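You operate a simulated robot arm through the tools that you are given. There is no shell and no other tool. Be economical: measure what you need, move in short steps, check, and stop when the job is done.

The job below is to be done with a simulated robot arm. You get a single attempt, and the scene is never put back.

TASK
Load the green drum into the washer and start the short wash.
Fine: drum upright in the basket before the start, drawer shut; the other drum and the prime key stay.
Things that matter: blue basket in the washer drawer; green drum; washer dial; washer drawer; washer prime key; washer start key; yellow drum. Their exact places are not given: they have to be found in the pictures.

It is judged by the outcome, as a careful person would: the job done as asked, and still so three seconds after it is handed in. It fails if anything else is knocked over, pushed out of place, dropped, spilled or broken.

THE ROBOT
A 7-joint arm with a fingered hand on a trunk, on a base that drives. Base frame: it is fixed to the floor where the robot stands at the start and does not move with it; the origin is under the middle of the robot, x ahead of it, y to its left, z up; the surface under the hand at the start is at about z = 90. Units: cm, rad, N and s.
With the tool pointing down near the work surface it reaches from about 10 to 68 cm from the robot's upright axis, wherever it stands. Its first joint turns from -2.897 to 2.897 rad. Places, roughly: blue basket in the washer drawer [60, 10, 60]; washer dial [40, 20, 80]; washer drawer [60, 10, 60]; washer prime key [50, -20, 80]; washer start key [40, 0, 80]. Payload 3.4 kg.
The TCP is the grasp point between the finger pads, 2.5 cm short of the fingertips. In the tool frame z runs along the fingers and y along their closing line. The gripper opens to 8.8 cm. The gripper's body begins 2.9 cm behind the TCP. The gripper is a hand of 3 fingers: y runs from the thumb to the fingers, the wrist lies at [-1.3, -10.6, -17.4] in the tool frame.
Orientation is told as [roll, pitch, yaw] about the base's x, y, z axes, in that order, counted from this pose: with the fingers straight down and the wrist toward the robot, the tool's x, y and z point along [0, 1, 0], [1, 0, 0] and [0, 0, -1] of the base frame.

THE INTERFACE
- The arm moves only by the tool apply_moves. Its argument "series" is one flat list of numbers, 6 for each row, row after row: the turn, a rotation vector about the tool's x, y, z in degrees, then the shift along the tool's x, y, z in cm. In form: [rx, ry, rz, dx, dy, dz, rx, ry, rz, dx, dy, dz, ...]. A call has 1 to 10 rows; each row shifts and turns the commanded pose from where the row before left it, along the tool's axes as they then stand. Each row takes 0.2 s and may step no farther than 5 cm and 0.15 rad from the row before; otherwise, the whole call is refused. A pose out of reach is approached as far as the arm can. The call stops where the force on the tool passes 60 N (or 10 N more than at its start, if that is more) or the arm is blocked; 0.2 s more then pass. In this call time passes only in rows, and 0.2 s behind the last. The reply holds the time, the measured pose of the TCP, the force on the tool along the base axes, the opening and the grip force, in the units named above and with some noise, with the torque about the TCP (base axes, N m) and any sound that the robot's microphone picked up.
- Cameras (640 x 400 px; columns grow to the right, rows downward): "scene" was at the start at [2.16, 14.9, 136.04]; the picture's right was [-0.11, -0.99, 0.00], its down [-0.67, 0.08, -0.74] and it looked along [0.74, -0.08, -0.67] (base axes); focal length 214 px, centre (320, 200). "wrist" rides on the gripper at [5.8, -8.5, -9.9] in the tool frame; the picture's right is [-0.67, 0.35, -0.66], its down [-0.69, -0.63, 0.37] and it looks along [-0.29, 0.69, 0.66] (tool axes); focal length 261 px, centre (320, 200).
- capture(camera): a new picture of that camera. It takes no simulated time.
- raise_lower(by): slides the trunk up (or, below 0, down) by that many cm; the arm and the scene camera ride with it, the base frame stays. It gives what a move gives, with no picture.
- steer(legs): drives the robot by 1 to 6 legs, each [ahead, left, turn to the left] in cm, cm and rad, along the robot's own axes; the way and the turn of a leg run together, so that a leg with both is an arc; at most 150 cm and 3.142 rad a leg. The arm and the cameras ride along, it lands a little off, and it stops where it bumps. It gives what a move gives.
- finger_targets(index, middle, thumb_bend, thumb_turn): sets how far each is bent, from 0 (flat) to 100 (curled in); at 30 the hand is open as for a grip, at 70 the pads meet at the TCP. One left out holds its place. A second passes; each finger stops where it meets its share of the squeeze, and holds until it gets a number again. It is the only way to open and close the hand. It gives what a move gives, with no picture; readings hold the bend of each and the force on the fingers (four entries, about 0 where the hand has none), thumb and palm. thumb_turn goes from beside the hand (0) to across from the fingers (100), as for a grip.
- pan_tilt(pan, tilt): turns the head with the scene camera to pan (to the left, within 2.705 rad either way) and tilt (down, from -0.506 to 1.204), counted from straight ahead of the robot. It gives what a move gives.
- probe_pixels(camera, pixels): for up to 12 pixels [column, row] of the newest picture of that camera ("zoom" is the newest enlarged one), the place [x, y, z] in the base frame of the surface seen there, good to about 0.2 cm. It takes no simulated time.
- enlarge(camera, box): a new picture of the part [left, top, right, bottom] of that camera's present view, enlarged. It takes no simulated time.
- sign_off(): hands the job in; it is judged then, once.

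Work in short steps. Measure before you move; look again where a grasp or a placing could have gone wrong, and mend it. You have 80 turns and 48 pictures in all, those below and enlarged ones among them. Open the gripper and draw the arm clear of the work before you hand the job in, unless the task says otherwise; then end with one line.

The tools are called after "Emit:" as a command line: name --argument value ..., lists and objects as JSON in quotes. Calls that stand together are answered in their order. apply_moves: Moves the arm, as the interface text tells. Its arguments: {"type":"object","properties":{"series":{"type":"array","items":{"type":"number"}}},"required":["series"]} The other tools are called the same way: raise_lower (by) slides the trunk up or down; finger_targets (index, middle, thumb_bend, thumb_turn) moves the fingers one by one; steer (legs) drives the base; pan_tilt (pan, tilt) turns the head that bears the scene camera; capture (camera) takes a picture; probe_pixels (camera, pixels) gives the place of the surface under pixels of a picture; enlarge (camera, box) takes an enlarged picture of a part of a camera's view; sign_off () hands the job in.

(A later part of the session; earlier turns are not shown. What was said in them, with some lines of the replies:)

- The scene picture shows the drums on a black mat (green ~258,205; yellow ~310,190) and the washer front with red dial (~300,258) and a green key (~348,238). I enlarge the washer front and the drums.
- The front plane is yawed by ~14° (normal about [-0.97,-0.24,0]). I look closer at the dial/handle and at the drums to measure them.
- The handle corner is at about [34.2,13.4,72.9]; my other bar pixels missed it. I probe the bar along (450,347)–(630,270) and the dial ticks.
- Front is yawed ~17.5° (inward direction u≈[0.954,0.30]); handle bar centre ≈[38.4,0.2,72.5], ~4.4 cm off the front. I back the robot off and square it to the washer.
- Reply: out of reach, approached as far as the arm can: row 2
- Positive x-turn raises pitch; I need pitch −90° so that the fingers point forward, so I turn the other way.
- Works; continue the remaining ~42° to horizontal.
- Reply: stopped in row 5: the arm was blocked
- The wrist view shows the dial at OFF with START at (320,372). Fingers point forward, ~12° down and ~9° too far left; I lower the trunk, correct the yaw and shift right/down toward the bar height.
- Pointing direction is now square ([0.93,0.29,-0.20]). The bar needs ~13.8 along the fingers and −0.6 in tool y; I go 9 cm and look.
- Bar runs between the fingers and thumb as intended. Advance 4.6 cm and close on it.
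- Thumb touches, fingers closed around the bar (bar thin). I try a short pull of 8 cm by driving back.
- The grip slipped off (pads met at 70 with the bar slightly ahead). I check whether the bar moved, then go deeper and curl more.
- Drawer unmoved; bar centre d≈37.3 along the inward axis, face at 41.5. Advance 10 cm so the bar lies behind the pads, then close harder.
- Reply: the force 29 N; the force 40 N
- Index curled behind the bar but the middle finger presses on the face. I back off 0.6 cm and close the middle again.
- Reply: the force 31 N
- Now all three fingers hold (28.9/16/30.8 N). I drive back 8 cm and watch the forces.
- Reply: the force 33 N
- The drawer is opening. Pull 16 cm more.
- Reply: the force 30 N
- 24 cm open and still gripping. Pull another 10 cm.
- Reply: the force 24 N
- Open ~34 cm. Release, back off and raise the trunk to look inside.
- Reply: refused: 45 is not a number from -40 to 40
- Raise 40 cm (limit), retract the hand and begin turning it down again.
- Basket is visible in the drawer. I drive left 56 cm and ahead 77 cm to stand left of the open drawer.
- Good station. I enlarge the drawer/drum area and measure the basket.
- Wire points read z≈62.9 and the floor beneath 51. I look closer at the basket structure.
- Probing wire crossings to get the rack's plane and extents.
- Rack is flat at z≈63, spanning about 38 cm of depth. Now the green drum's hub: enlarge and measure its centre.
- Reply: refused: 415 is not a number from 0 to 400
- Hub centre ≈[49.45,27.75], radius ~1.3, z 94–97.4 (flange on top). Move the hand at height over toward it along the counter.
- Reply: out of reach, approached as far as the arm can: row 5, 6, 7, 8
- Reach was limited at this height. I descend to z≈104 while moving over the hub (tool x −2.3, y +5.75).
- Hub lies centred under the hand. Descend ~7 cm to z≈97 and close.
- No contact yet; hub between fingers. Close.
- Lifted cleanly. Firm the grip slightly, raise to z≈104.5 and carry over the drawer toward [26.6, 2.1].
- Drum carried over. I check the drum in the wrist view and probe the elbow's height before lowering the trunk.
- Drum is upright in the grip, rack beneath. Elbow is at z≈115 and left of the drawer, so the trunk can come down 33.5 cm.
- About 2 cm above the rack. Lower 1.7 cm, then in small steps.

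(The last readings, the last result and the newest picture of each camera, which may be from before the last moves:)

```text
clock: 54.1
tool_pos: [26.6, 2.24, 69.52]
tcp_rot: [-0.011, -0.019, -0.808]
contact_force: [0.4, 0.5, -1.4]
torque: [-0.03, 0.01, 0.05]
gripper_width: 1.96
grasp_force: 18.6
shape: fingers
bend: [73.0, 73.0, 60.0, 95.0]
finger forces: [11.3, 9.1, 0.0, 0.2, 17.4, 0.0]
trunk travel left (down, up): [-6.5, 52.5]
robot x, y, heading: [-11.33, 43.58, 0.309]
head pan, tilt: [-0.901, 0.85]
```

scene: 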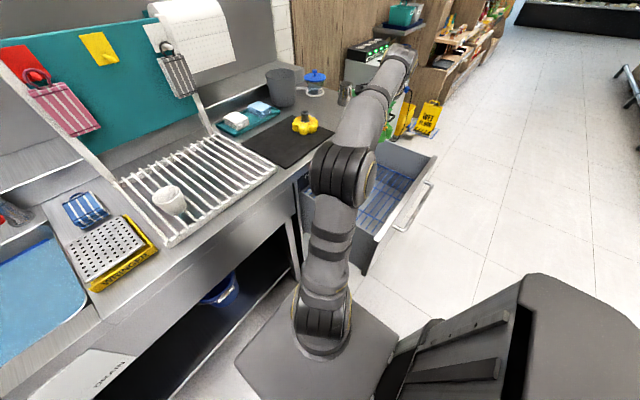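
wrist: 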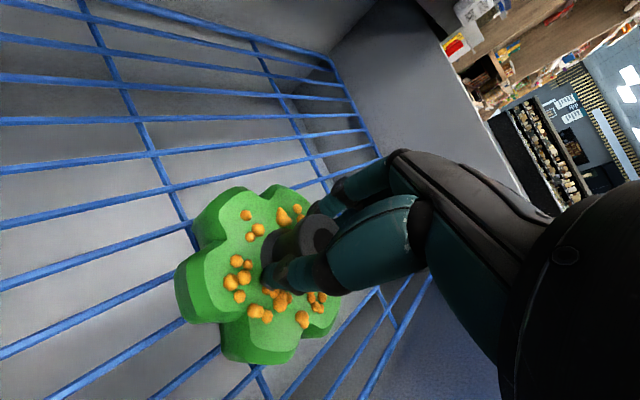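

No contact yet; continue in 0.3 cm steps.

Emit:
apply_moves --series '[0, 0, 0, 0, 0, 0.3]'

Emit:
apply_moves --series '[0, 0, 0, 0, 0, 0.2]'

```text
clock: 54.5
tool_pos: [26.71, 2.23, 69.15]
tcp_rot: [-0.011, -0.02, -0.809]
contact_force: [0.7, 0.2, -1.5]
torque: [0.02, -0.01, -0.06]
gripper_width: 1.97
grasp_force: 19.1
shape: fingers
bend: [73.0, 73.0, 60.0, 95.0]
finger forces: [11.4, 9.1, 0.1, 0.0, 17.5, 0.1]
trunk travel left (down, up): [-6.5, 52.5]
robot x, y, heading: [-11.47, 43.52, 0.307]
head pan, tilt: [-0.901, 0.85]
```

```text
clock: 54.9
tool_pos: [26.75, 2.07, 69.09]
tcp_rot: [-0.009, -0.02, -0.807]
contact_force: [-0.1, -0.7, 1.6]
torque: [0.08, 0.03, 0.01]
gripper_width: 1.96
grasp_force: 19.7
shape: fingers
bend: [73.0, 73.0, 60.0, 95.0]
finger forces: [11.2, 8.5, 0.1, 0.0, 18.8, 0.0]
trunk travel left (down, up): [-6.5, 52.5]
robot x, y, heading: [-11.51, 43.58, 0.306]
head pan, tilt: [-0.901, 0.85]
```

Vertical force flipped to +1.6 N: seated. Release gently.

Emit:
finger_targets --index 55 --middle 55 --thumb_bend 52

Emit:
finger_targets --index 30 --middle 30 --thumb_bend 30

Emit:
apply_moves --series '[0, 0, 0, 0, 0, -2, 0, 0, 0, 0, 0, -4]'

Emit:
capture --camera "wrist"

```text
clock: 55.9
tool_pos: [26.72, 2.18, 69.01]
tcp_rot: [-0.01, -0.02, -0.807]
contact_force: [-0.2, -0.5, 1.1]
torque: [-0.04, -0.01, 0.02]
gripper_width: 3.42
grasp_force: 1.3
shape: fingers
bend: [55.0, 56.0, 52.0, 97.0]
finger forces: [0.0, 1.8, 0.0, 0.0, 0.3, 0.1]
trunk travel left (down, up): [-6.5, 52.5]
robot x, y, heading: [-11.43, 43.65, 0.307]
head pan, tilt: [-0.901, 0.85]
```

```text
clock: 56.9
tool_pos: [26.77, 2.08, 69.04]
tcp_rot: [-0.011, -0.018, -0.809]
contact_force: [-0.5, -0.3, -0.6]
torque: [0.03, 0.02, 0.0]
gripper_width: 8.42
grasp_force: 0.1
shape: fingers
bend: [30.0, 30.0, 30.0, 97.0]
finger forces: [0.0, 0.0, 0.1, 0.0, 0.1, 0.1]
trunk travel left (down, up): [-6.5, 52.5]
robot x, y, heading: [-11.6, 43.69, 0.306]
head pan, tilt: [-0.901, 0.85]
```

```text
clock: 57.5
tool_pos: [26.64, 2.15, 74.92]
tcp_rot: [-0.01, -0.017, -0.809]
contact_force: [0.3, 0.1, 0.5]
torque: [0.01, 0.04, 0.0]
gripper_width: 8.43
grasp_force: 0.2
shape: fingers
bend: [30.0, 30.0, 30.0, 97.0]
finger forces: [0.0, 0.0, 0.0, 0.0, 0.1, 0.1]
trunk travel left (down, up): [-6.5, 52.5]
robot x, y, heading: [-11.33, 43.33, 0.304]
head pan, tilt: [-0.901, 0.85]
```

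```text
20 pictures are left
```

wrist: 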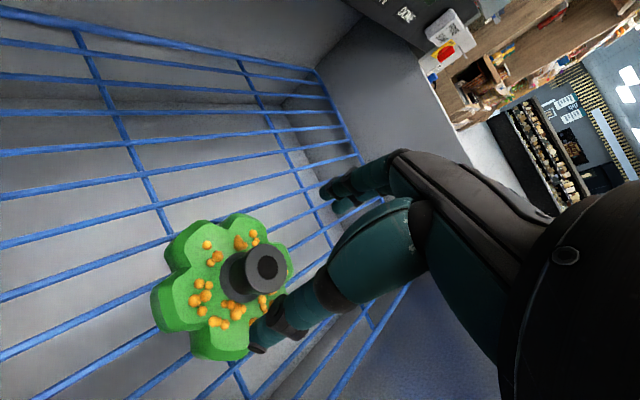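

Drum stands upright on the rack. Raise the trunk clear and drive back, then right to the front of the washer.

Emit:
raise_lower --by 35

Emit:
steer --legs '[[-78, 0, 0], [0, -55, 0]]'

Emit:
pan_tilt --pan 0.0 --tilt 0.7

Emit:
capture --camera "scene"

```text
clock: 60.9
tool_pos: [26.62, 2.26, 109.88]
tcp_rot: [-0.011, -0.02, -0.809]
contact_force: [0.5, 0.0, -0.1]
torque: [0.02, 0.0, -0.02]
gripper_width: 8.48
grasp_force: 0.0
shape: fingers
bend: [30.0, 30.0, 30.0, 97.0]
finger forces: [0.0, 0.0, 0.0, 0.0, 0.1, 0.0]
trunk travel left (down, up): [-41.5, 17.5]
robot x, y, heading: [-11.4, 43.33, 0.307]
head pan, tilt: [-0.901, 0.85]
```

```text
clock: 67.9
tool_pos: [-31.95, -73.99, 109.87]
tcp_rot: [-0.01, -0.018, -0.821]
contact_force: [-0.6, 0.5, -0.6]
torque: [-0.03, -0.01, -0.01]
gripper_width: 8.47
grasp_force: 0.0
shape: fingers
bend: [30.0, 30.0, 30.0, 97.0]
finger forces: [0.1, 0.0, 0.0, 0.0, 0.0, 0.0]
trunk travel left (down, up): [-41.5, 17.5]
robot x, y, heading: [-69.56, -32.26, 0.296]
head pan, tilt: [-0.901, 0.85]
```

```text
clock: 69.1
tool_pos: [-32.03, -74.01, 109.93]
tcp_rot: [-0.012, -0.019, -0.818]
contact_force: [0.7, 0.6, -0.3]
torque: [-0.01, -0.01, 0.0]
gripper_width: 8.48
grasp_force: 0.0
shape: fingers
bend: [30.0, 30.0, 30.0, 97.0]
finger forces: [0.0, 0.0, 0.0, 0.0, 0.1, 0.0]
trunk travel left (down, up): [-41.5, 17.5]
robot x, y, heading: [-69.6, -32.11, 0.294]
head pan, tilt: [0.0, 0.7]
```

```text
19 pictures are left
```

scene: 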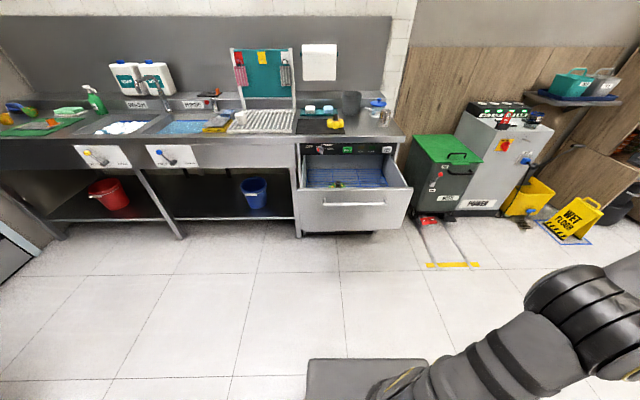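

Front view is good; the drawer is open with the drum in it. I swing the hand to the front of the robot at height.

Emit:
apply_moves --series '[0, 0, 0, 3.69, -2.93, 0, 0, 0, 0, 3.69, -2.93, 0, 0, 0, 0, 3.69, -2.93, 0, 0, 0, 0, 3.69, -2.93, 0, 0, 0, 0, 3.69, -2.93, 0, 0, 0, 0, 3.69, -2.93, 0, 0, 0, -8, 0, 0, 0, 0, 0, -8, 0, 0, 0, 0, 0, -8, 0, 0, 0, 0, 0, -8, 0, 0, 0]'

Emit:
apply_moves --series '[0, 0, -8, 0, 0, 0, 0, 0, -8, 0, 0, 0, 0, 0, -8, 0, 0, 0, 0, 0, -8, 0, 0, 0, 0, 0, 0, 4.25, 2.03, 0, 0, 0, 0, 4.25, 2.03, 0, 0, 0, 0, 4.25, 2.03, 0, 0, 0, 0, 4.25, 2.03, 0, 0, 0, 0, 4.25, 2.03, 0, 0, 0, 0, 4.25, 2.03, 0]'

```text
clock: 71.3
tool_pos: [-27.79, -46.08, 109.39]
tcp_rot: [-0.019, -0.011, -0.26]
contact_force: [0.5, 0.0, 0.8]
torque: [-0.02, 0.01, 0.03]
gripper_width: 8.44
grasp_force: 0.1
shape: fingers
bend: [30.0, 30.0, 30.0, 97.0]
finger forces: [0.0, 0.0, 0.0, 0.0, 0.1, 0.0]
trunk travel left (down, up): [-41.5, 17.5]
robot x, y, heading: [-69.49, -31.86, 0.3]
head pan, tilt: [0.0, 0.7]
```

```text
clock: 73.5
tool_pos: [-23.6, -18.15, 108.79]
tcp_rot: [-0.022, 0.002, 0.296]
contact_force: [-0.4, -0.1, -0.8]
torque: [0.0, -0.02, 0.01]
gripper_width: 8.43
grasp_force: 0.0
shape: fingers
bend: [30.0, 30.0, 30.0, 97.0]
finger forces: [0.1, 0.1, 0.0, 0.1, 0.0, 0.0]
trunk travel left (down, up): [-41.5, 17.5]
robot x, y, heading: [-69.45, -32.04, 0.291]
head pan, tilt: [0.0, 0.7]
```

Now pitch the hand to horizontal (−78°) and lower the trunk by 38 cm, and ball the fist for pushing.

Emit:
apply_moves --series '[-7.8, 0, 0, 0, 0, 0, -7.8, 0, 0, 0, 0, 0, -7.8, 0, 0, 0, 0, 0, -7.8, 0, 0, 0, 0, 0, -7.8, 0, 0, 0, 0, 0, -7.8, 0, 0, 0, 0, 0, -7.8, 0, 0, 0, 0, 0, -7.8, 0, 0, 0, 0, 0, -7.8, 0, 0, 0, 0, 0, -7.8, 0, 0, 0, 0, 0]'

Emit:
raise_lower --by -38

Emit:
finger_targets --index 100 --middle 100 --thumb_bend 60

Emit:
capture --camera "scene"

```text
clock: 75.7
tool_pos: [-23.59, -18.16, 108.85]
tcp_rot: [-0.103, -1.361, 0.399]
contact_force: [0.0, 0.1, -0.2]
torque: [0.0, 0.02, 0.03]
gripper_width: 8.45
grasp_force: 0.1
shape: fingers
bend: [30.0, 30.0, 30.0, 97.0]
finger forces: [0.0, 0.1, 0.0, 0.0, 0.1, 0.0]
trunk travel left (down, up): [-41.5, 17.5]
robot x, y, heading: [-69.34, -32.15, 0.294]
head pan, tilt: [0.0, 0.7]
```

```text
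clock: 79.3
tool_pos: [-23.66, -18.1, 70.8]
tcp_rot: [-0.103, -1.358, 0.399]
contact_force: [0.9, -0.1, 0.3]
torque: [0.04, 0.0, 0.0]
gripper_width: 8.45
grasp_force: 0.0
shape: fingers
bend: [30.0, 30.0, 30.0, 97.0]
finger forces: [0.1, 0.0, 0.1, 0.1, 0.0, 0.0]
trunk travel left (down, up): [-3.5, 55.5]
robot x, y, heading: [-69.55, -32.22, 0.293]
head pan, tilt: [0.0, 0.7]
```

```text
clock: 80.3
tool_pos: [-23.78, -18.16, 70.74]
tcp_rot: [-0.103, -1.359, 0.397]
contact_force: [-0.2, 0.1, -0.7]
torque: [0.0, 0.0, 0.02]
gripper_width: 4.0
grasp_force: 0.1
shape: fingers
bend: [100.0, 100.0, 60.0, 97.0]
finger forces: [0.1, 0.0, 0.0, 0.0, 0.0, 0.1]
trunk travel left (down, up): [-3.5, 55.5]
robot x, y, heading: [-69.52, -32.47, 0.302]
head pan, tilt: [0.0, 0.7]
```

```text
18 pictures are left
```

scene: 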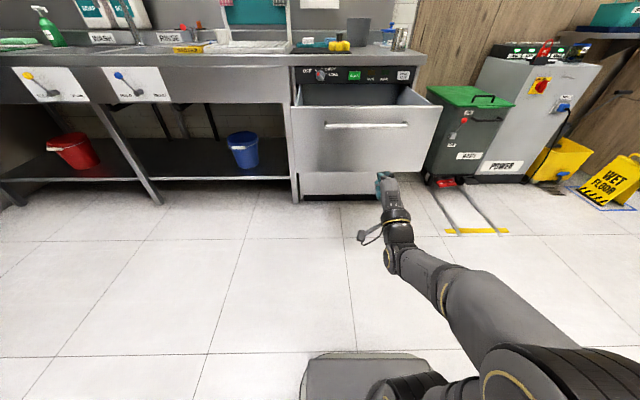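

Hand is centred (s≈10). I lower below the handle (TCP z≈61) and drive 25 cm forward, checking contact.

Emit:
raise_lower --by -3.5

Emit:
apply_moves --series '[0, 0, 0, 0, -3.5, 0, 0, 0, 0, 0, -3, 0]'

Emit:
steer --legs '[[25, 0, 0]]'

Emit:
capture --camera "scene"

```text
clock: 81.1
tool_pos: [-23.61, -18.1, 67.29]
tcp_rot: [-0.104, -1.36, 0.398]
contact_force: [-1.0, -0.4, 0.1]
torque: [0.02, 0.0, -0.03]
gripper_width: 4.05
grasp_force: 0.1
shape: fingers
bend: [100.0, 100.0, 60.0, 97.0]
finger forces: [0.0, 0.0, 0.1, 0.1, 0.1, 0.0]
trunk travel left (down, up): [0.0, 59.0]
robot x, y, heading: [-69.68, -31.72, 0.299]
head pan, tilt: [0.0, 0.7]
```

```text
clock: 81.7
tool_pos: [-23.11, -18.26, 61.23]
tcp_rot: [-0.105, -1.36, 0.398]
contact_force: [-0.9, 0.1, 0.2]
torque: [0.02, 0.01, -0.03]
gripper_width: 4.01
grasp_force: 0.1
shape: fingers
bend: [100.0, 100.0, 60.0, 97.0]
finger forces: [0.0, 0.0, 0.1, 0.1, 0.0, 0.0]
out of reach, approached as far as the arm can: row 1, 2
trunk travel left (down, up): [0.0, 59.0]
robot x, y, heading: [-69.68, -32.73, 0.294]
head pan, tilt: [0.0, 0.7]
```

```text
clock: 83.5
tool_pos: [0.5, -11.1, 61.22]
tcp_rot: [-0.102, -1.359, 0.398]
contact_force: [0.3, 0.2, -0.2]
torque: [0.02, 0.04, 0.02]
gripper_width: 4.02
grasp_force: 0.1
shape: fingers
bend: [100.0, 100.0, 60.0, 97.0]
finger forces: [0.0, 0.0, 0.0, 0.0, 0.1, 0.0]
trunk travel left (down, up): [0.0, 59.0]
robot x, y, heading: [-45.27, -25.19, 0.292]
head pan, tilt: [0.0, 0.7]
```

```text
17 pictures are left
```

scene: 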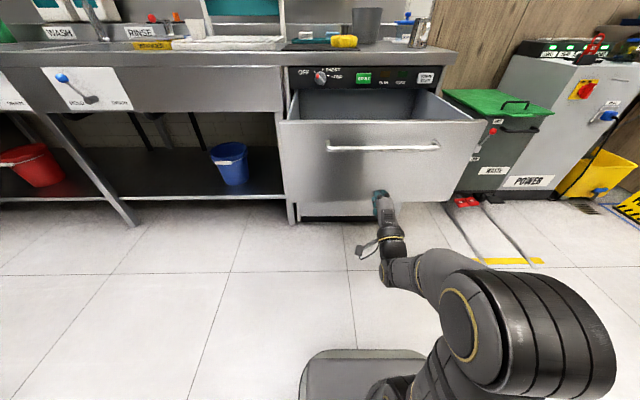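

Aligned under the handle. Push forward 15 cm.

Emit:
steer --legs '[[15, 0, 0]]'

```text
clock: 84.9
tool_pos: [14.84, -6.69, 61.24]
tcp_rot: [-0.104, -1.359, 0.401]
contact_force: [0.1, -0.5, -0.1]
torque: [-0.02, -0.02, 0.01]
gripper_width: 4.03
grasp_force: 0.0
shape: fingers
bend: [100.0, 100.0, 60.0, 97.0]
finger forces: [0.0, 0.0, 0.1, 0.0, 0.0, 0.1]
trunk travel left (down, up): [0.0, 59.0]
robot x, y, heading: [-31.87, -20.6, 0.298]
head pan, tilt: [0.0, 0.7]
```

Emit:
capture --camera "scene"

```text
16 pictures are left
```

scene: 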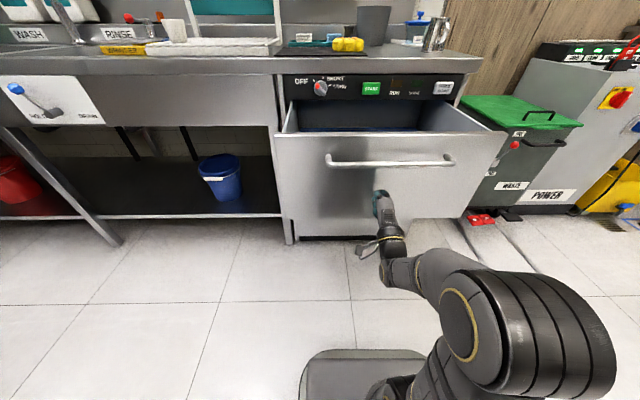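

The drawer is moving in smoothly. Push 15 cm more, then again until firm contact.

Emit:
steer --legs '[[15, 0, 0]]'

Emit:
steer --legs '[[8, 0, 0]]'

Emit:
capture --camera "scene"

```text
clock: 86.3
tool_pos: [29.12, -2.49, 61.13]
tcp_rot: [-0.104, -1.359, 0.398]
contact_force: [-0.2, -0.1, 0.1]
torque: [-0.03, -0.01, 0.0]
gripper_width: 4.01
grasp_force: 0.0
shape: fingers
bend: [100.0, 100.0, 60.0, 97.0]
finger forces: [0.0, 0.0, 0.0, 0.1, 0.0, 0.0]
trunk travel left (down, up): [0.0, 59.0]
robot x, y, heading: [-17.31, -16.32, 0.3]
head pan, tilt: [0.0, 0.7]
```

```text
clock: 87.3
tool_pos: [36.76, -0.03, 61.31]
tcp_rot: [-0.104, -1.36, 0.398]
contact_force: [0.2, -0.1, -0.2]
torque: [0.03, 0.02, 0.02]
gripper_width: 4.02
grasp_force: 0.0
shape: fingers
bend: [100.0, 100.0, 60.0, 97.0]
finger forces: [0.1, 0.0, 0.0, 0.1, 0.1, 0.0]
trunk travel left (down, up): [0.0, 59.0]
robot x, y, heading: [-9.35, -13.93, 0.297]
head pan, tilt: [0.0, 0.7]
```

```text
15 pictures are left
```

scene: 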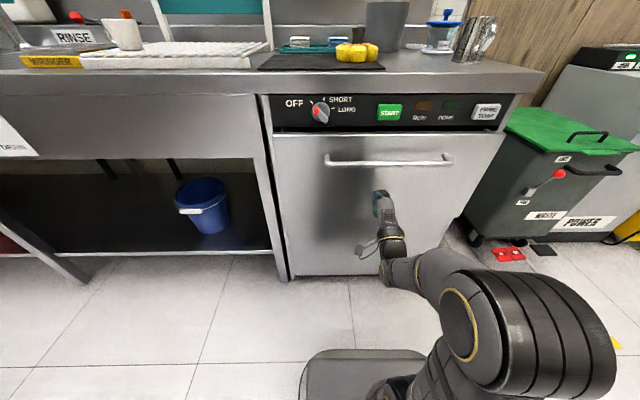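

Nearly closed. Measure the remaining gap of the face relative to the panel.

Emit:
probe_pixels --camera "scene" --pixels '[[330, 145], [430, 145], [330, 240], [340, 118], [350, 163]]'

Emit:
apply_moves --series '[0, 0, 0, 0, 0.2, 1, 0, 0, 0, 0, 0.2, 1, 0, 0, 0, 0, 0.2, 1]'

```text
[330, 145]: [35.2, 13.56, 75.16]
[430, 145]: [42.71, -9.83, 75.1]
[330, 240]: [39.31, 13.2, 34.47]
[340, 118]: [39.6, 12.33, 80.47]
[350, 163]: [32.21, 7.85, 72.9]
```

```text
clock: 88.1
tool_pos: [39.76, 0.91, 61.13]
tcp_rot: [-0.102, -1.36, 0.397]
contact_force: [-0.7, 0.2, 0.8]
torque: [0.02, 0.01, 0.0]
gripper_width: 4.02
grasp_force: 0.1
shape: fingers
bend: [100.0, 100.0, 60.0, 97.0]
finger forces: [0.1, 0.0, 0.0, 0.1, 0.1, 0.0]
trunk travel left (down, up): [0.0, 59.0]
robot x, y, heading: [-9.66, -14.17, 0.293]
head pan, tilt: [0.0, 0.7]
```

Gap was ~3.8 cm, now ~0.7. Push the rest.

Emit:
apply_moves --series '[0, 0, 0, 0, 0, 0.5, 0, 0, 0, 0, 0, 0.4]'

Emit:
apply_moves --series '[0, 0, 0, 0, 0, 0.4]'

Emit:
enlarge --camera "scene" --box '[250, 80, 530, 290]'

Emit:
probe_pixels --camera "scene" --pixels '[[330, 145], [430, 145], [340, 118]]'

```text
clock: 88.7
tool_pos: [40.48, 1.1, 60.9]
tcp_rot: [-0.103, -1.36, 0.398]
contact_force: [-0.4, -0.1, 0.8]
torque: [0.03, 0.0, 0.01]
gripper_width: 3.99
grasp_force: 0.0
shape: fingers
bend: [100.0, 100.0, 60.0, 97.0]
finger forces: [0.1, 0.1, 0.0, 0.1, 0.1, 0.1]
trunk travel left (down, up): [0.0, 59.0]
robot x, y, heading: [-9.57, -13.92, 0.297]
head pan, tilt: [0.0, 0.7]
```

```text
clock: 89.1
tool_pos: [40.98, 1.24, 60.96]
tcp_rot: [-0.103, -1.36, 0.397]
contact_force: [-5.1, -1.1, 0.3]
torque: [-0.03, 0.1, 0.05]
gripper_width: 3.99
grasp_force: 2.1
shape: fingers
bend: [100.0, 100.0, 60.0, 97.0]
finger forces: [0.1, 0.1, 0.1, 0.1, 4.6, 0.0]
trunk travel left (down, up): [0.0, 59.0]
robot x, y, heading: [-9.95, -13.99, 0.296]
head pan, tilt: [0.0, 0.7]
```

```text
1.90 times, centred on (390, 185) of scene
```

zoom: 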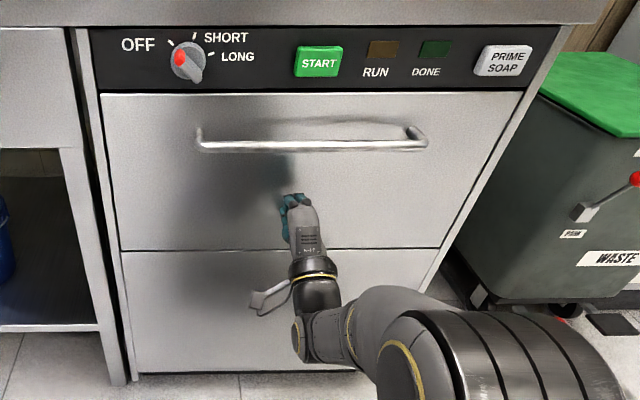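

```text
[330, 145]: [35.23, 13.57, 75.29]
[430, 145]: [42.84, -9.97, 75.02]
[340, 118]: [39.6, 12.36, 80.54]
```

It looks flush, force rising to 5 N. One more small push to be sure it is fully shut.

Emit:
apply_moves --series '[0, 0, 0, 0, 0, 0.4, 0, 0, 0, 0, 0, 0.3]'

Emit:
apply_moves --series '[0, 0, 0, 0, 0, -3, 0, 0, 0, 0, 0, -5, 0, 0, 0, 0, 0, -5, 0, 0, 0, 0, 0, -3]'

Emit:
enlarge --camera "scene" --box '[260, 80, 440, 200]'

Emit:
probe_pixels --camera "zoom" --pixels '[[150, 200], [500, 200], [150, 110], [180, 70], [205, 88], [145, 68], [196, 45], [223, 82], [203, 110], [262, 250], [430, 105], [480, 95]]'

```text
clock: 89.7
tool_pos: [41.0, 1.17, 61.07]
tcp_rot: [-0.098, -1.369, 0.395]
contact_force: [-36.6, -11.5, 7.4]
torque: [-0.23, 0.97, 0.17]
gripper_width: 4.06
grasp_force: 19.4
shape: fingers
bend: [100.0, 100.0, 62.0, 98.0]
finger forces: [0.0, 0.0, 0.1, 0.1, 38.6, 0.0]
trunk travel left (down, up): [0.0, 59.0]
robot x, y, heading: [-9.89, -14.05, 0.298]
head pan, tilt: [0.0, 0.7]
stopped in row 2: the force on the tool passed its limit at 67 N (the readings are from after the stop); the commanded pose is now the measured one
```

```text
clock: 90.7
tool_pos: [36.04, -1.33, 65.95]
tcp_rot: [-0.102, -1.364, 0.397]
contact_force: [-0.3, 0.1, -0.3]
torque: [-0.04, 0.0, -0.03]
gripper_width: 4.0
grasp_force: 0.1
shape: fingers
bend: [100.0, 100.0, 60.0, 98.0]
finger forces: [0.0, 0.1, 0.0, 0.0, 0.0, 0.0]
out of reach, approached as far as the arm can: row 2, 3, 4
trunk travel left (down, up): [0.0, 59.0]
robot x, y, heading: [-9.69, -13.91, 0.299]
head pan, tilt: [0.0, 0.7]
```

```text
3.33 times, centred on (350, 140) of scene
```

zoom: 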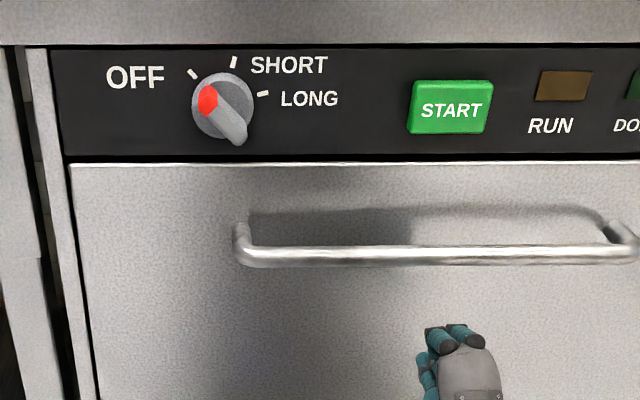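

```text
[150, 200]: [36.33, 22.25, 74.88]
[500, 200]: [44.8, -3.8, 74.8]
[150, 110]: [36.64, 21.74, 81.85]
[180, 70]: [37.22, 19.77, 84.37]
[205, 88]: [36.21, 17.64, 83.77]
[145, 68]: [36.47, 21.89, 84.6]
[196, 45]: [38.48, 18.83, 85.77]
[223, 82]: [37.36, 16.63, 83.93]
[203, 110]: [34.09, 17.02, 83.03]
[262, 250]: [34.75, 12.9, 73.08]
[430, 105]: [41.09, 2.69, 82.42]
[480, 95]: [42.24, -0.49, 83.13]
```

Face reads d≈41.4–41.6 at both ends: drawer shut. From the tick fit, the dial centre is s≈−4.75, z≈82.2, pointer at OFF (45° left of up), SHORT ≈17° right of up. I back off, raise to dial height, and pinch the fingers into a compact tip to push the red end clockwise.

Emit:
steer --legs '[[-14, 0, 0], [0, 20, 0]]'

Emit:
raise_lower --by 17.5

Emit:
finger_targets --index 70 --middle 70 --thumb_bend 70

Emit:
capture --camera "wrist"

Emit:
capture --camera "scene"

```text
clock: 93.2
tool_pos: [16.88, 13.73, 65.85]
tcp_rot: [-0.1, -1.365, 0.396]
contact_force: [-0.1, 0.7, 0.6]
torque: [0.01, 0.0, -0.03]
gripper_width: 3.99
grasp_force: 0.0
shape: fingers
bend: [100.0, 100.0, 60.0, 98.0]
finger forces: [0.0, 0.0, 0.0, 0.1, 0.0, 0.0]
trunk travel left (down, up): [0.0, 59.0]
robot x, y, heading: [-29.03, 1.03, 0.292]
head pan, tilt: [0.0, 0.7]
```

```text
clock: 95.2
tool_pos: [16.84, 13.69, 83.33]
tcp_rot: [-0.102, -1.363, 0.396]
contact_force: [0.4, 0.0, -0.1]
torque: [-0.03, 0.01, 0.0]
gripper_width: 4.01
grasp_force: 0.0
shape: fingers
bend: [100.0, 100.0, 60.0, 98.0]
finger forces: [0.1, 0.1, 0.0, 0.0, 0.1, 0.0]
trunk travel left (down, up): [-17.5, 41.5]
robot x, y, heading: [-28.83, 1.08, 0.295]
head pan, tilt: [0.0, 0.7]
```

```text
clock: 96.2
tool_pos: [16.82, 13.89, 83.39]
tcp_rot: [-0.101, -1.363, 0.396]
contact_force: [0.8, 0.0, 0.1]
torque: [0.0, 0.05, 0.0]
gripper_width: 2.27
grasp_force: 0.0
shape: fingers
bend: [91.0, 70.0, 66.0, 97.0]
finger forces: [0.0, 0.0, 0.1, 0.0, 0.1, 0.0]
trunk travel left (down, up): [-17.5, 41.5]
robot x, y, heading: [-28.99, 1.47, 0.293]
head pan, tilt: [0.0, 0.7]
```

```text
12 pictures are left
```

wrist: 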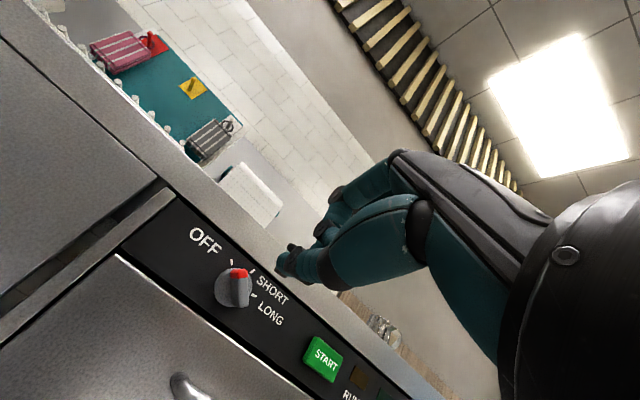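

```text
11 pictures are left
```

scene: 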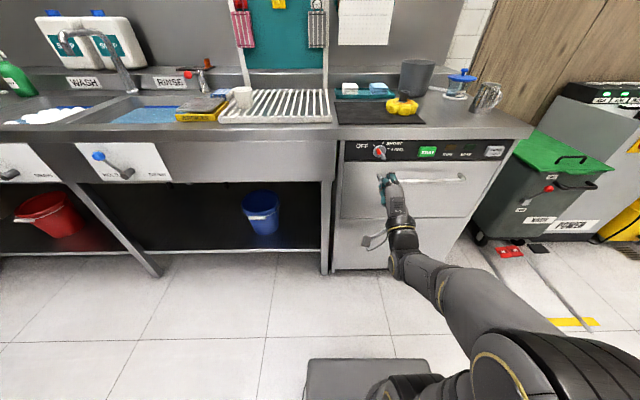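

The index got caught behind the thumb. I reset: fingers at 50, thumb open at 30, giving a two-finger block to push with; then view it.

Emit:
finger_targets --index 30 --middle 30 --thumb_bend 10

Emit:
finger_targets --index 50 --middle 50

Emit:
enlarge --camera "scene" --box '[330, 130, 430, 230]'

Emit:
probe_pixels --camera "zoom" --pixels '[[200, 180], [230, 180], [215, 200], [200, 170], [235, 170], [190, 190], [240, 200], [250, 230]]'

```text
clock: 97.2
tool_pos: [16.76, 13.76, 83.27]
tcp_rot: [-0.101, -1.363, 0.398]
contact_force: [-0.1, -0.6, -0.7]
torque: [-0.03, 0.01, 0.0]
gripper_width: 9.75
grasp_force: 0.1
shape: fingers
bend: [30.0, 30.0, 10.0, 97.0]
finger forces: [0.0, 0.0, 0.0, 0.1, 0.1, 0.1]
trunk travel left (down, up): [-17.5, 41.5]
robot x, y, heading: [-28.84, 1.21, 0.293]
head pan, tilt: [0.0, 0.7]
```

```text
clock: 98.2
tool_pos: [16.86, 13.78, 83.3]
tcp_rot: [-0.1, -1.363, 0.396]
contact_force: [-0.6, 0.3, -0.2]
torque: [0.0, 0.02, -0.01]
gripper_width: 7.66
grasp_force: 0.0
shape: fingers
bend: [50.0, 50.0, 10.0, 97.0]
finger forces: [0.0, 0.1, 0.0, 0.1, 0.0, 0.0]
trunk travel left (down, up): [-17.5, 41.5]
robot x, y, heading: [-29.16, 0.99, 0.292]
head pan, tilt: [0.0, 0.7]
```

```text
4.00 times, centred on (380, 180) of scene
```

zoom: 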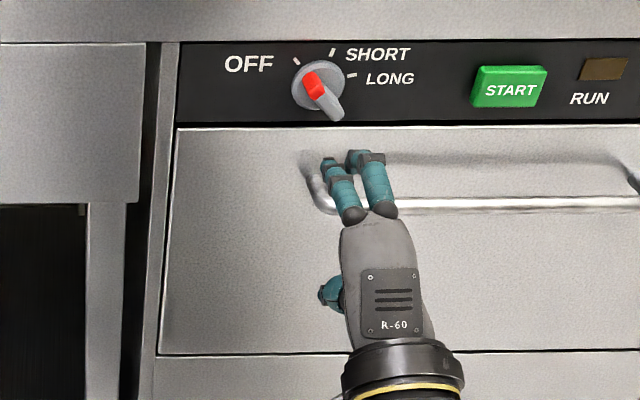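

```text
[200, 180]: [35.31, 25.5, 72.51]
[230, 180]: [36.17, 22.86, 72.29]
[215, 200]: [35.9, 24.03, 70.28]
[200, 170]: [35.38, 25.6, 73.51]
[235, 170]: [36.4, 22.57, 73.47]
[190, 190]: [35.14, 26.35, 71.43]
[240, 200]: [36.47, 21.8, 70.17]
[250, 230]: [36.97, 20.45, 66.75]
```

Fingers at zoom (330,165) and (372,160). Probe them.

Emit:
probe_pixels --camera "zoom" --pixels '[[328, 163], [323, 165], [353, 155], [372, 156], [384, 158], [378, 185], [392, 190], [345, 190], [375, 170], [332, 172], [362, 175], [388, 175]]'

```text
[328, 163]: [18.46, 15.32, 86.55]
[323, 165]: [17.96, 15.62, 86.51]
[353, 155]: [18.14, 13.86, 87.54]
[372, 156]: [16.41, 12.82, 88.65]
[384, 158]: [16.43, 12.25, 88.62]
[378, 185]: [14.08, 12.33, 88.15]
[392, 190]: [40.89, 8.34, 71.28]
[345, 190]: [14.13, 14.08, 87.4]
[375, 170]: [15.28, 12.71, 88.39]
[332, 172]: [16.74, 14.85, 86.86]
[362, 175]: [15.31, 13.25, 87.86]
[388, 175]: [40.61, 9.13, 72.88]
```

Finger block: right edge = TCP s+1.35, tips ≈2.2 cm beyond and ~3 cm above the TCP. I aim TCP to s≈−9.4, z≈80.3, approaching 13 of the 17 cm, then check.

Emit:
finger_targets --thumb_bend 25

Emit:
apply_moves --series '[0, 0, 0, 1.25, 0.6, 4, 0, 0, 0, 0, 0, 4.5, 0, 0, 0, 0, 0, 4.5]'

Emit:
capture --camera "wrist"

```text
clock: 99.2
tool_pos: [16.8, 13.8, 83.4]
tcp_rot: [-0.101, -1.365, 0.396]
contact_force: [0.0, 1.0, 0.8]
torque: [-0.04, 0.01, -0.01]
gripper_width: 6.72
grasp_force: 0.2
shape: fingers
bend: [50.0, 50.0, 25.0, 97.0]
finger forces: [0.0, 0.0, 0.0, 0.1, 0.0, 0.0]
trunk travel left (down, up): [-17.5, 41.5]
robot x, y, heading: [-29.3, 1.03, 0.294]
head pan, tilt: [0.0, 0.7]
```

```text
clock: 100.0
tool_pos: [28.9, 18.62, 81.3]
tcp_rot: [-0.098, -1.365, 0.393]
contact_force: [-0.7, 0.1, 0.2]
torque: [0.0, -0.01, -0.02]
gripper_width: 6.74
grasp_force: 0.1
shape: fingers
bend: [50.0, 50.0, 25.0, 97.0]
finger forces: [0.1, 0.1, 0.1, 0.0, 0.0, 0.1]
trunk travel left (down, up): [-17.5, 41.5]
robot x, y, heading: [-29.13, 0.82, 0.295]
head pan, tilt: [0.0, 0.7]
```

```text
9 pictures are left
```

wrist: 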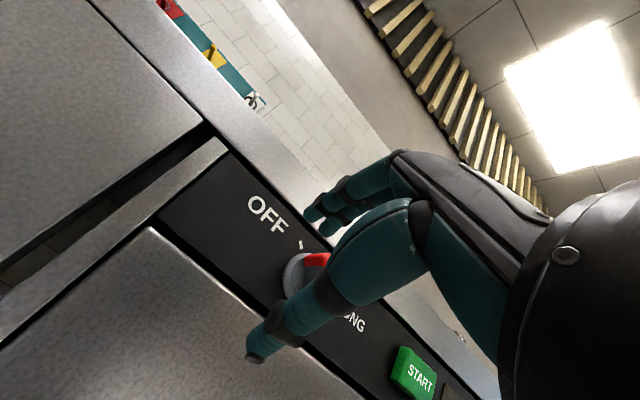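

The two fingers are at (320,215) left of/above the red knob end; thumb below. Advance 4.1 cm to overlap the knob's depth.

Emit:
apply_moves --series '[0, 0, 0, 0.2, -0.15, 2.1, 0, 0, 0, 0, 0, 2.0]'

Emit:
enlarge --camera "scene" --box '[340, 120, 430, 190]'

```text
clock: 100.5
tool_pos: [32.54, 19.97, 80.17]
tcp_rot: [-0.101, -1.363, 0.396]
contact_force: [-0.5, -0.3, -0.6]
torque: [0.0, 0.01, 0.0]
gripper_width: 6.7
grasp_force: 0.0
shape: fingers
bend: [50.0, 50.0, 25.0, 97.0]
finger forces: [0.1, 0.0, 0.0, 0.0, 0.1, 0.1]
trunk travel left (down, up): [-17.5, 41.5]
robot x, y, heading: [-28.8, 1.43, 0.295]
head pan, tilt: [0.0, 0.7]
```

```text
5.71 times, centred on (385, 155) of scene
```

zoom: 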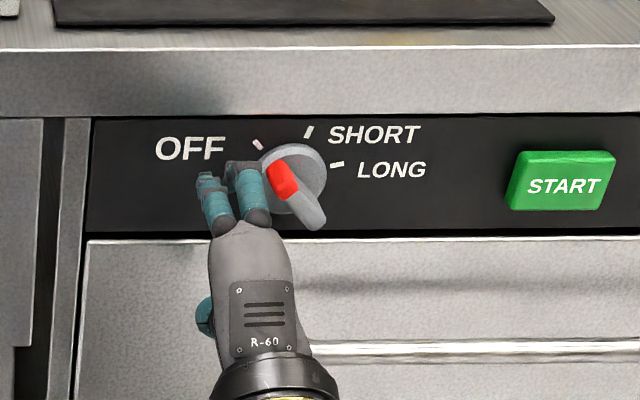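

The right finger is just left of the red end. Push right (tool −x) in small steps, total 2.4 cm.

Emit:
apply_moves --series '[0, 0, 0, -0.8, 0, 0, 0, 0, 0, -0.6, 0, 0, 0, 0, 0, -0.5, 0, 0, 0, 0, 0, -0.5, 0, 0]'

Emit:
enlarge --camera "scene" --box '[340, 120, 430, 190]'

```text
clock: 101.5
tool_pos: [33.15, 17.62, 80.42]
tcp_rot: [-0.107, -1.365, 0.4]
contact_force: [-0.8, 1.3, 2.7]
torque: [-0.09, -0.06, 0.03]
gripper_width: 6.73
grasp_force: 1.4
shape: fingers
bend: [50.0, 48.0, 25.0, 97.0]
finger forces: [0.0, 2.5, 0.0, 0.1, 0.0, 0.0]
trunk travel left (down, up): [-17.5, 41.5]
robot x, y, heading: [-29.44, 1.22, 0.295]
head pan, tilt: [0.0, 0.7]
```

```text
5.71 times, centred on (385, 155) of scene
```

zoom: 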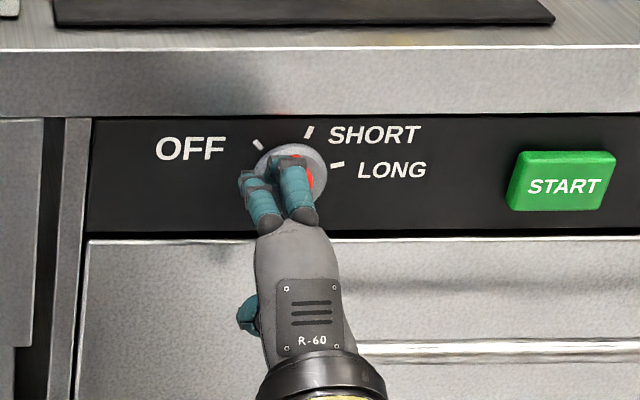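

Red now shows right of the finger at (312,175). I move back left to see the resulting dial angle.

Emit:
apply_moves --series '[0, 0, 0, 1.2, 0, 0, 0, 0, 0, 1.5, 0, 0]'

Emit:
enlarge --camera "scene" --box '[340, 120, 430, 190]'

```text
clock: 102.2
tool_pos: [32.32, 20.37, 80.27]
tcp_rot: [-0.101, -1.363, 0.396]
contact_force: [-0.5, 0.4, 0.5]
torque: [-0.01, -0.02, 0.04]
gripper_width: 6.71
grasp_force: 0.1
shape: fingers
bend: [50.0, 50.0, 25.0, 97.0]
finger forces: [0.1, 0.1, 0.0, 0.0, 0.1, 0.0]
trunk travel left (down, up): [-17.5, 41.5]
robot x, y, heading: [-28.72, 1.16, 0.293]
head pan, tilt: [0.0, 0.7]
```

```text
5.71 times, centred on (385, 155) of scene
```

zoom: 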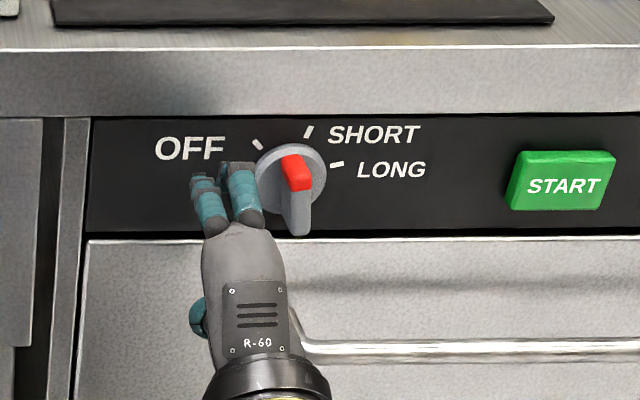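

Dial has turned to about vertical. I probe the bar's front face edges to compute its angle.

Emit:
probe_pixels --camera "zoom" --pixels '[[290, 180], [306, 180], [288, 200], [309, 200], [286, 228], [308, 228], [297, 190], [297, 215], [285, 158], [303, 158], [308, 128], [298, 205]]'

```text
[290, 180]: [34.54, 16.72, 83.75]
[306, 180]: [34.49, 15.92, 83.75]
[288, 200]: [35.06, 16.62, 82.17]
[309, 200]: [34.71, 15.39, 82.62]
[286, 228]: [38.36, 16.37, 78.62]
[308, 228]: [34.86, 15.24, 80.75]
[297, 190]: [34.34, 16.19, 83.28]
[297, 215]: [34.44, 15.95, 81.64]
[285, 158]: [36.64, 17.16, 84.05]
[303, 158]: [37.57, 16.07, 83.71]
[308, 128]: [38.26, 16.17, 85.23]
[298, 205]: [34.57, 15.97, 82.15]
```

The pointer is ~10° left of up; it needs ~27° more, i.e. ~0.65 cm further than last time (TCP s≈−6.25). Push again, then back off and look.

Emit:
apply_moves --series '[0, 0, 0, -1.5, 0, 0, 0, 0, 0, -1.2, 0, 0, 0, 0, 0, -0.4, 0, 0, 0, 0, 0, -0.4, 0, 0]'

Emit:
apply_moves --series '[0, 0, 0, 1.5, 0, 0, 0, 0, 0, 1.5, 0, 0]'

Emit:
enlarge --camera "scene" --box '[365, 130, 410, 165]'

```text
clock: 103.2
tool_pos: [33.4, 16.99, 80.48]
tcp_rot: [-0.103, -1.365, 0.4]
contact_force: [0.2, 4.5, 1.4]
torque: [-0.09, -0.06, 0.14]
gripper_width: 6.71
grasp_force: 2.2
shape: fingers
bend: [50.0, 49.0, 25.0, 97.0]
finger forces: [0.1, 4.6, 0.1, 0.1, 0.0, 0.1]
trunk travel left (down, up): [-17.5, 41.5]
robot x, y, heading: [-29.3, 0.86, 0.292]
head pan, tilt: [0.0, 0.7]
```

```text
clock: 103.8
tool_pos: [32.7, 19.68, 80.19]
tcp_rot: [-0.103, -1.365, 0.396]
contact_force: [0.0, 0.0, 0.3]
torque: [0.0, 0.06, 0.01]
gripper_width: 6.74
grasp_force: 0.2
shape: fingers
bend: [50.0, 50.0, 25.0, 97.0]
finger forces: [0.0, 0.0, 0.0, 0.0, 0.0, 0.0]
trunk travel left (down, up): [-17.5, 41.5]
robot x, y, heading: [-28.92, 0.95, 0.293]
head pan, tilt: [0.0, 0.7]
```

```text
11.43 times, centred on (388, 148) of scene
```

zoom: 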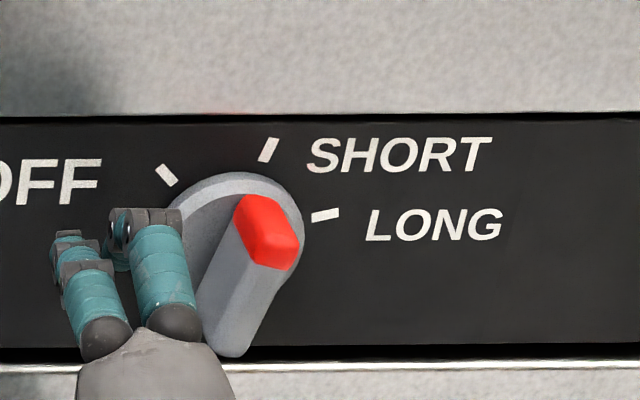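

The bar now leans right, nearly parallel to the SHORT tick. Probe for the exact angle.

Emit:
probe_pixels --camera "zoom" --pixels '[[250, 245], [290, 255], [240, 265], [276, 275], [225, 300], [258, 310], [215, 335], [240, 342], [268, 150], [167, 175], [325, 215], [270, 240]]'

```text
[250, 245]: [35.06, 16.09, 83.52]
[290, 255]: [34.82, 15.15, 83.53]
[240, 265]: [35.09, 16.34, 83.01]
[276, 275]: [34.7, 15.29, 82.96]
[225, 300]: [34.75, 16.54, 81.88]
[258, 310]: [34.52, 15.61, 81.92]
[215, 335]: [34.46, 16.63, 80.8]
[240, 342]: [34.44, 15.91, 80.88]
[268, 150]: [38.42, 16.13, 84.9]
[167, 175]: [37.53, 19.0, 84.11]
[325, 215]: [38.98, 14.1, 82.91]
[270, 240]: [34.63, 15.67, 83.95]
```

Angle ≈17.6°, matching the SHORT tick. Retract straight back 10 cm and drive right ~20.5 cm to the START key (s≈11.3, z≈83, face d≈40).

Emit:
apply_moves --series '[0, 0, 0, 0, 0, -5, 0, 0, 0, 0, 0, -5]'

Emit:
steer --legs '[[0, -20.5, 0]]'

Emit:
finger_targets --thumb_bend 40

```text
clock: 104.3
tool_pos: [23.34, 17.03, 82.21]
tcp_rot: [-0.103, -1.364, 0.398]
contact_force: [0.6, 0.3, -0.8]
torque: [-0.02, 0.01, 0.0]
gripper_width: 6.72
grasp_force: 0.0
shape: fingers
bend: [50.0, 50.0, 25.0, 97.0]
finger forces: [0.1, 0.0, 0.1, 0.0, 0.0, 0.0]
trunk travel left (down, up): [-17.5, 41.5]
robot x, y, heading: [-29.15, 1.35, 0.292]
head pan, tilt: [0.0, 0.7]
```

```text
clock: 106.0
tool_pos: [29.25, -2.73, 82.25]
tcp_rot: [-0.1, -1.363, 0.396]
contact_force: [-0.2, 0.0, 0.2]
torque: [-0.02, -0.02, -0.04]
gripper_width: 6.72
grasp_force: 0.1
shape: fingers
bend: [50.0, 50.0, 25.0, 97.0]
finger forces: [0.1, 0.1, 0.0, 0.0, 0.0, 0.0]
trunk travel left (down, up): [-17.5, 41.5]
robot x, y, heading: [-22.92, -18.59, 0.292]
head pan, tilt: [0.0, 0.7]
```

```text
clock: 107.0
tool_pos: [29.33, -2.81, 82.42]
tcp_rot: [-0.101, -1.363, 0.395]
contact_force: [0.0, 0.1, -0.3]
torque: [-0.01, 0.01, -0.01]
gripper_width: 5.34
grasp_force: 0.0
shape: fingers
bend: [50.0, 50.0, 40.0, 97.0]
finger forces: [0.1, 0.0, 0.1, 0.1, 0.0, 0.0]
trunk travel left (down, up): [-17.5, 41.5]
robot x, y, heading: [-22.82, -18.48, 0.295]
head pan, tilt: [0.0, 0.7]
```

TCP s≈11.4, d≈27.1; fingertips should reach the key after ~10.6 cm. Advance 8.5 and check alignment.

Emit:
apply_moves --series '[0, 0, 0, 0, 0, 4.5, 0, 0, 0, 0, 0, 4]'

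Emit:
enlarge --camera "scene" --box '[260, 90, 400, 190]'

```text
clock: 107.6
tool_pos: [37.23, -0.45, 80.64]
tcp_rot: [-0.102, -1.365, 0.391]
contact_force: [-0.3, -0.1, 0.2]
torque: [-0.03, -0.04, 0.01]
gripper_width: 5.32
grasp_force: 0.0
shape: fingers
bend: [50.0, 50.0, 40.0, 97.0]
finger forces: [0.1, 0.0, 0.0, 0.0, 0.0, 0.1]
trunk travel left (down, up): [-17.5, 41.5]
robot x, y, heading: [-23.3, -18.73, 0.29]
head pan, tilt: [0.0, 0.7]
```

```text
4.00 times, centred on (330, 140) of scene
```

zoom: 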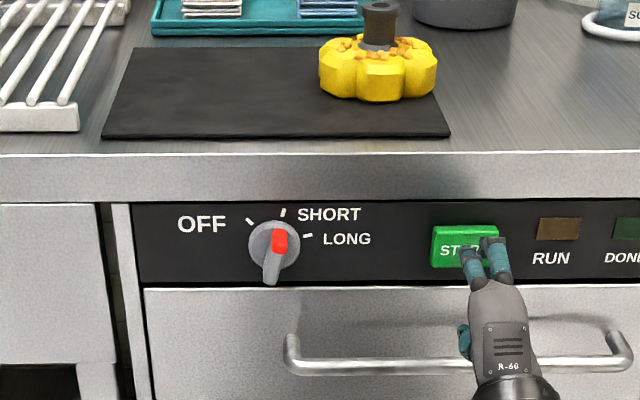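

Dial sits at SHORT. Fingers look toward the right of the key; probe tips before pressing.

Emit:
probe_pixels --camera "zoom" --pixels '[[487, 241], [500, 241], [466, 250], [493, 255], [436, 250], [440, 230], [494, 229], [434, 262]]'

```text
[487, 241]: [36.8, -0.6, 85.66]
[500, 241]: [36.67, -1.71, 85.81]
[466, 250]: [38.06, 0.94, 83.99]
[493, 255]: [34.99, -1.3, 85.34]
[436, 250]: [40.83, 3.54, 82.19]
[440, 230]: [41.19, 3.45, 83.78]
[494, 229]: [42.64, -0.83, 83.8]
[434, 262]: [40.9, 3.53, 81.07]
```

Lateral alignment good (fingers s 10.5–11.6 vs key centre 11.2), but a bit high; lower 1.1 cm, then press forward in small steps.

Emit:
apply_moves --series '[0, 0, 0, 0, -1.1, 0.3, 0, 0, 0, 0, 0, 1.0, 0, 0, 0, 0, 0, 0.6]'

Emit:
apply_moves --series '[0, 0, 0, 0, 0, 0.4, 0, 0, 0, 0, 0, 0.3]'

```text
clock: 108.4
tool_pos: [38.9, 0.03, 78.99]
tcp_rot: [-0.101, -1.363, 0.395]
contact_force: [-1.4, 0.4, 0.0]
torque: [0.0, -0.06, 0.03]
gripper_width: 5.31
grasp_force: 0.9
shape: fingers
bend: [50.0, 50.0, 40.0, 97.0]
finger forces: [0.0, 1.3, 0.0, 0.0, 0.1, 0.1]
trunk travel left (down, up): [-17.5, 41.5]
robot x, y, heading: [-23.19, -18.74, 0.287]
head pan, tilt: [0.0, 0.7]
```

```text
clock: 109.0
tool_pos: [39.3, 0.22, 79.14]
tcp_rot: [-0.102, -1.367, 0.394]
contact_force: [-14.4, -3.8, 2.2]
torque: [0.14, -0.4, 0.0]
gripper_width: 5.25
grasp_force: 7.2
shape: fingers
bend: [50.0, 49.0, 40.0, 97.0]
finger forces: [7.4, 7.2, 0.0, 0.1, 0.1, 0.1]
trunk travel left (down, up): [-17.5, 41.5]
robot x, y, heading: [-23.4, -18.5, 0.294]
head pan, tilt: [0.0, 0.7]
heard: click
```

A click was heard. Retract and check the RUN lamp.

Emit:
apply_moves --series '[0, 0, 0, 0, 0, -4, 0, 0, 0, 0, 0, -5, 0, 0, 0, 0, 0, -5]'

Emit:
steer --legs '[[-12, 0, 0]]'

Emit:
capture --camera "scene"

Emit:
enlarge --camera "scene" --box '[280, 60, 440, 170]'

```text
clock: 109.8
tool_pos: [26.21, -3.78, 81.75]
tcp_rot: [-0.104, -1.363, 0.395]
contact_force: [-0.2, -0.7, -0.1]
torque: [0.01, 0.02, 0.01]
gripper_width: 5.3
grasp_force: 0.0
shape: fingers
bend: [50.0, 50.0, 40.0, 97.0]
finger forces: [0.1, 0.0, 0.1, 0.0, 0.1, 0.0]
trunk travel left (down, up): [-17.5, 41.5]
robot x, y, heading: [-23.03, -18.39, 0.289]
head pan, tilt: [0.0, 0.7]
```

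```text
clock: 111.0
tool_pos: [14.56, -7.23, 81.87]
tcp_rot: [-0.101, -1.363, 0.397]
contact_force: [-0.1, 0.0, -0.1]
torque: [0.0, 0.02, 0.0]
gripper_width: 5.29
grasp_force: 0.1
shape: fingers
bend: [50.0, 50.0, 40.0, 97.0]
finger forces: [0.0, 0.0, 0.0, 0.1, 0.0, 0.0]
trunk travel left (down, up): [-17.5, 41.5]
robot x, y, heading: [-34.84, -21.76, 0.296]
head pan, tilt: [0.0, 0.7]
```

```text
3 pictures are left
```

scene: 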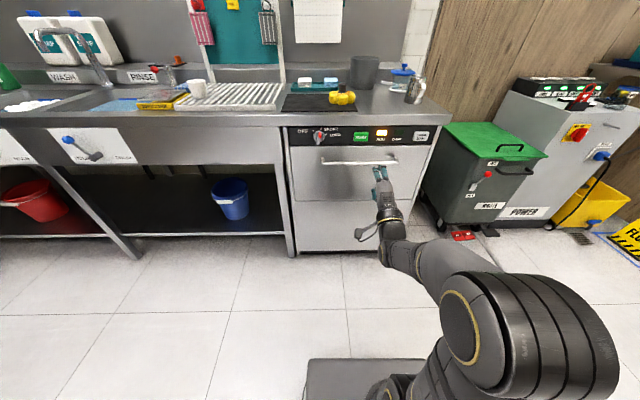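

```text
3.64 times, centred on (360, 115) of scene
```

zoom: 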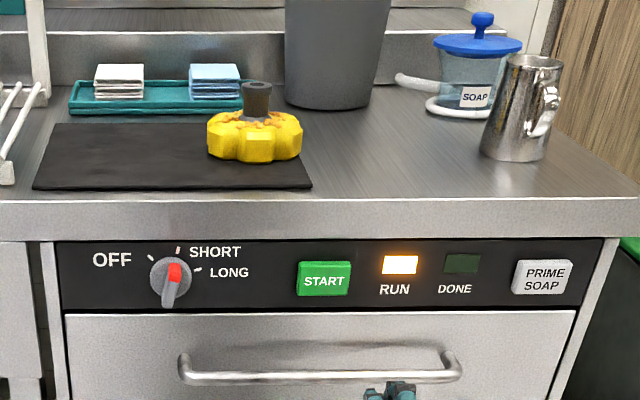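

RUN lamp is lit, dial at SHORT, drawer shut, yellow drum and prime key untouched. Open the hand and hand in.

Emit:
finger_targets --index 30 --middle 30 --thumb_bend 30

Emit:
sign_off

```text
clock: 112.0
tool_pos: [14.55, -7.11, 81.84]
tcp_rot: [-0.103, -1.364, 0.396]
contact_force: [0.0, -0.2, 0.9]
torque: [-0.04, 0.01, -0.01]
gripper_width: 8.44
grasp_force: 0.0
shape: fingers
bend: [30.0, 30.0, 30.0, 97.0]
finger forces: [0.0, 0.0, 0.0, 0.0, 0.0, 0.0]
trunk travel left (down, up): [-17.5, 41.5]
robot x, y, heading: [-34.44, -22.2, 0.294]
head pan, tilt: [0.0, 0.7]
```

```text
The job is handed in.
```

The green drum was upright in the basket when I last saw it, just before I shut the drawer; the dial is on SHORT, START clicked and the RUN lamp is lit, and I didn't touch the yellow drum or the prime key.
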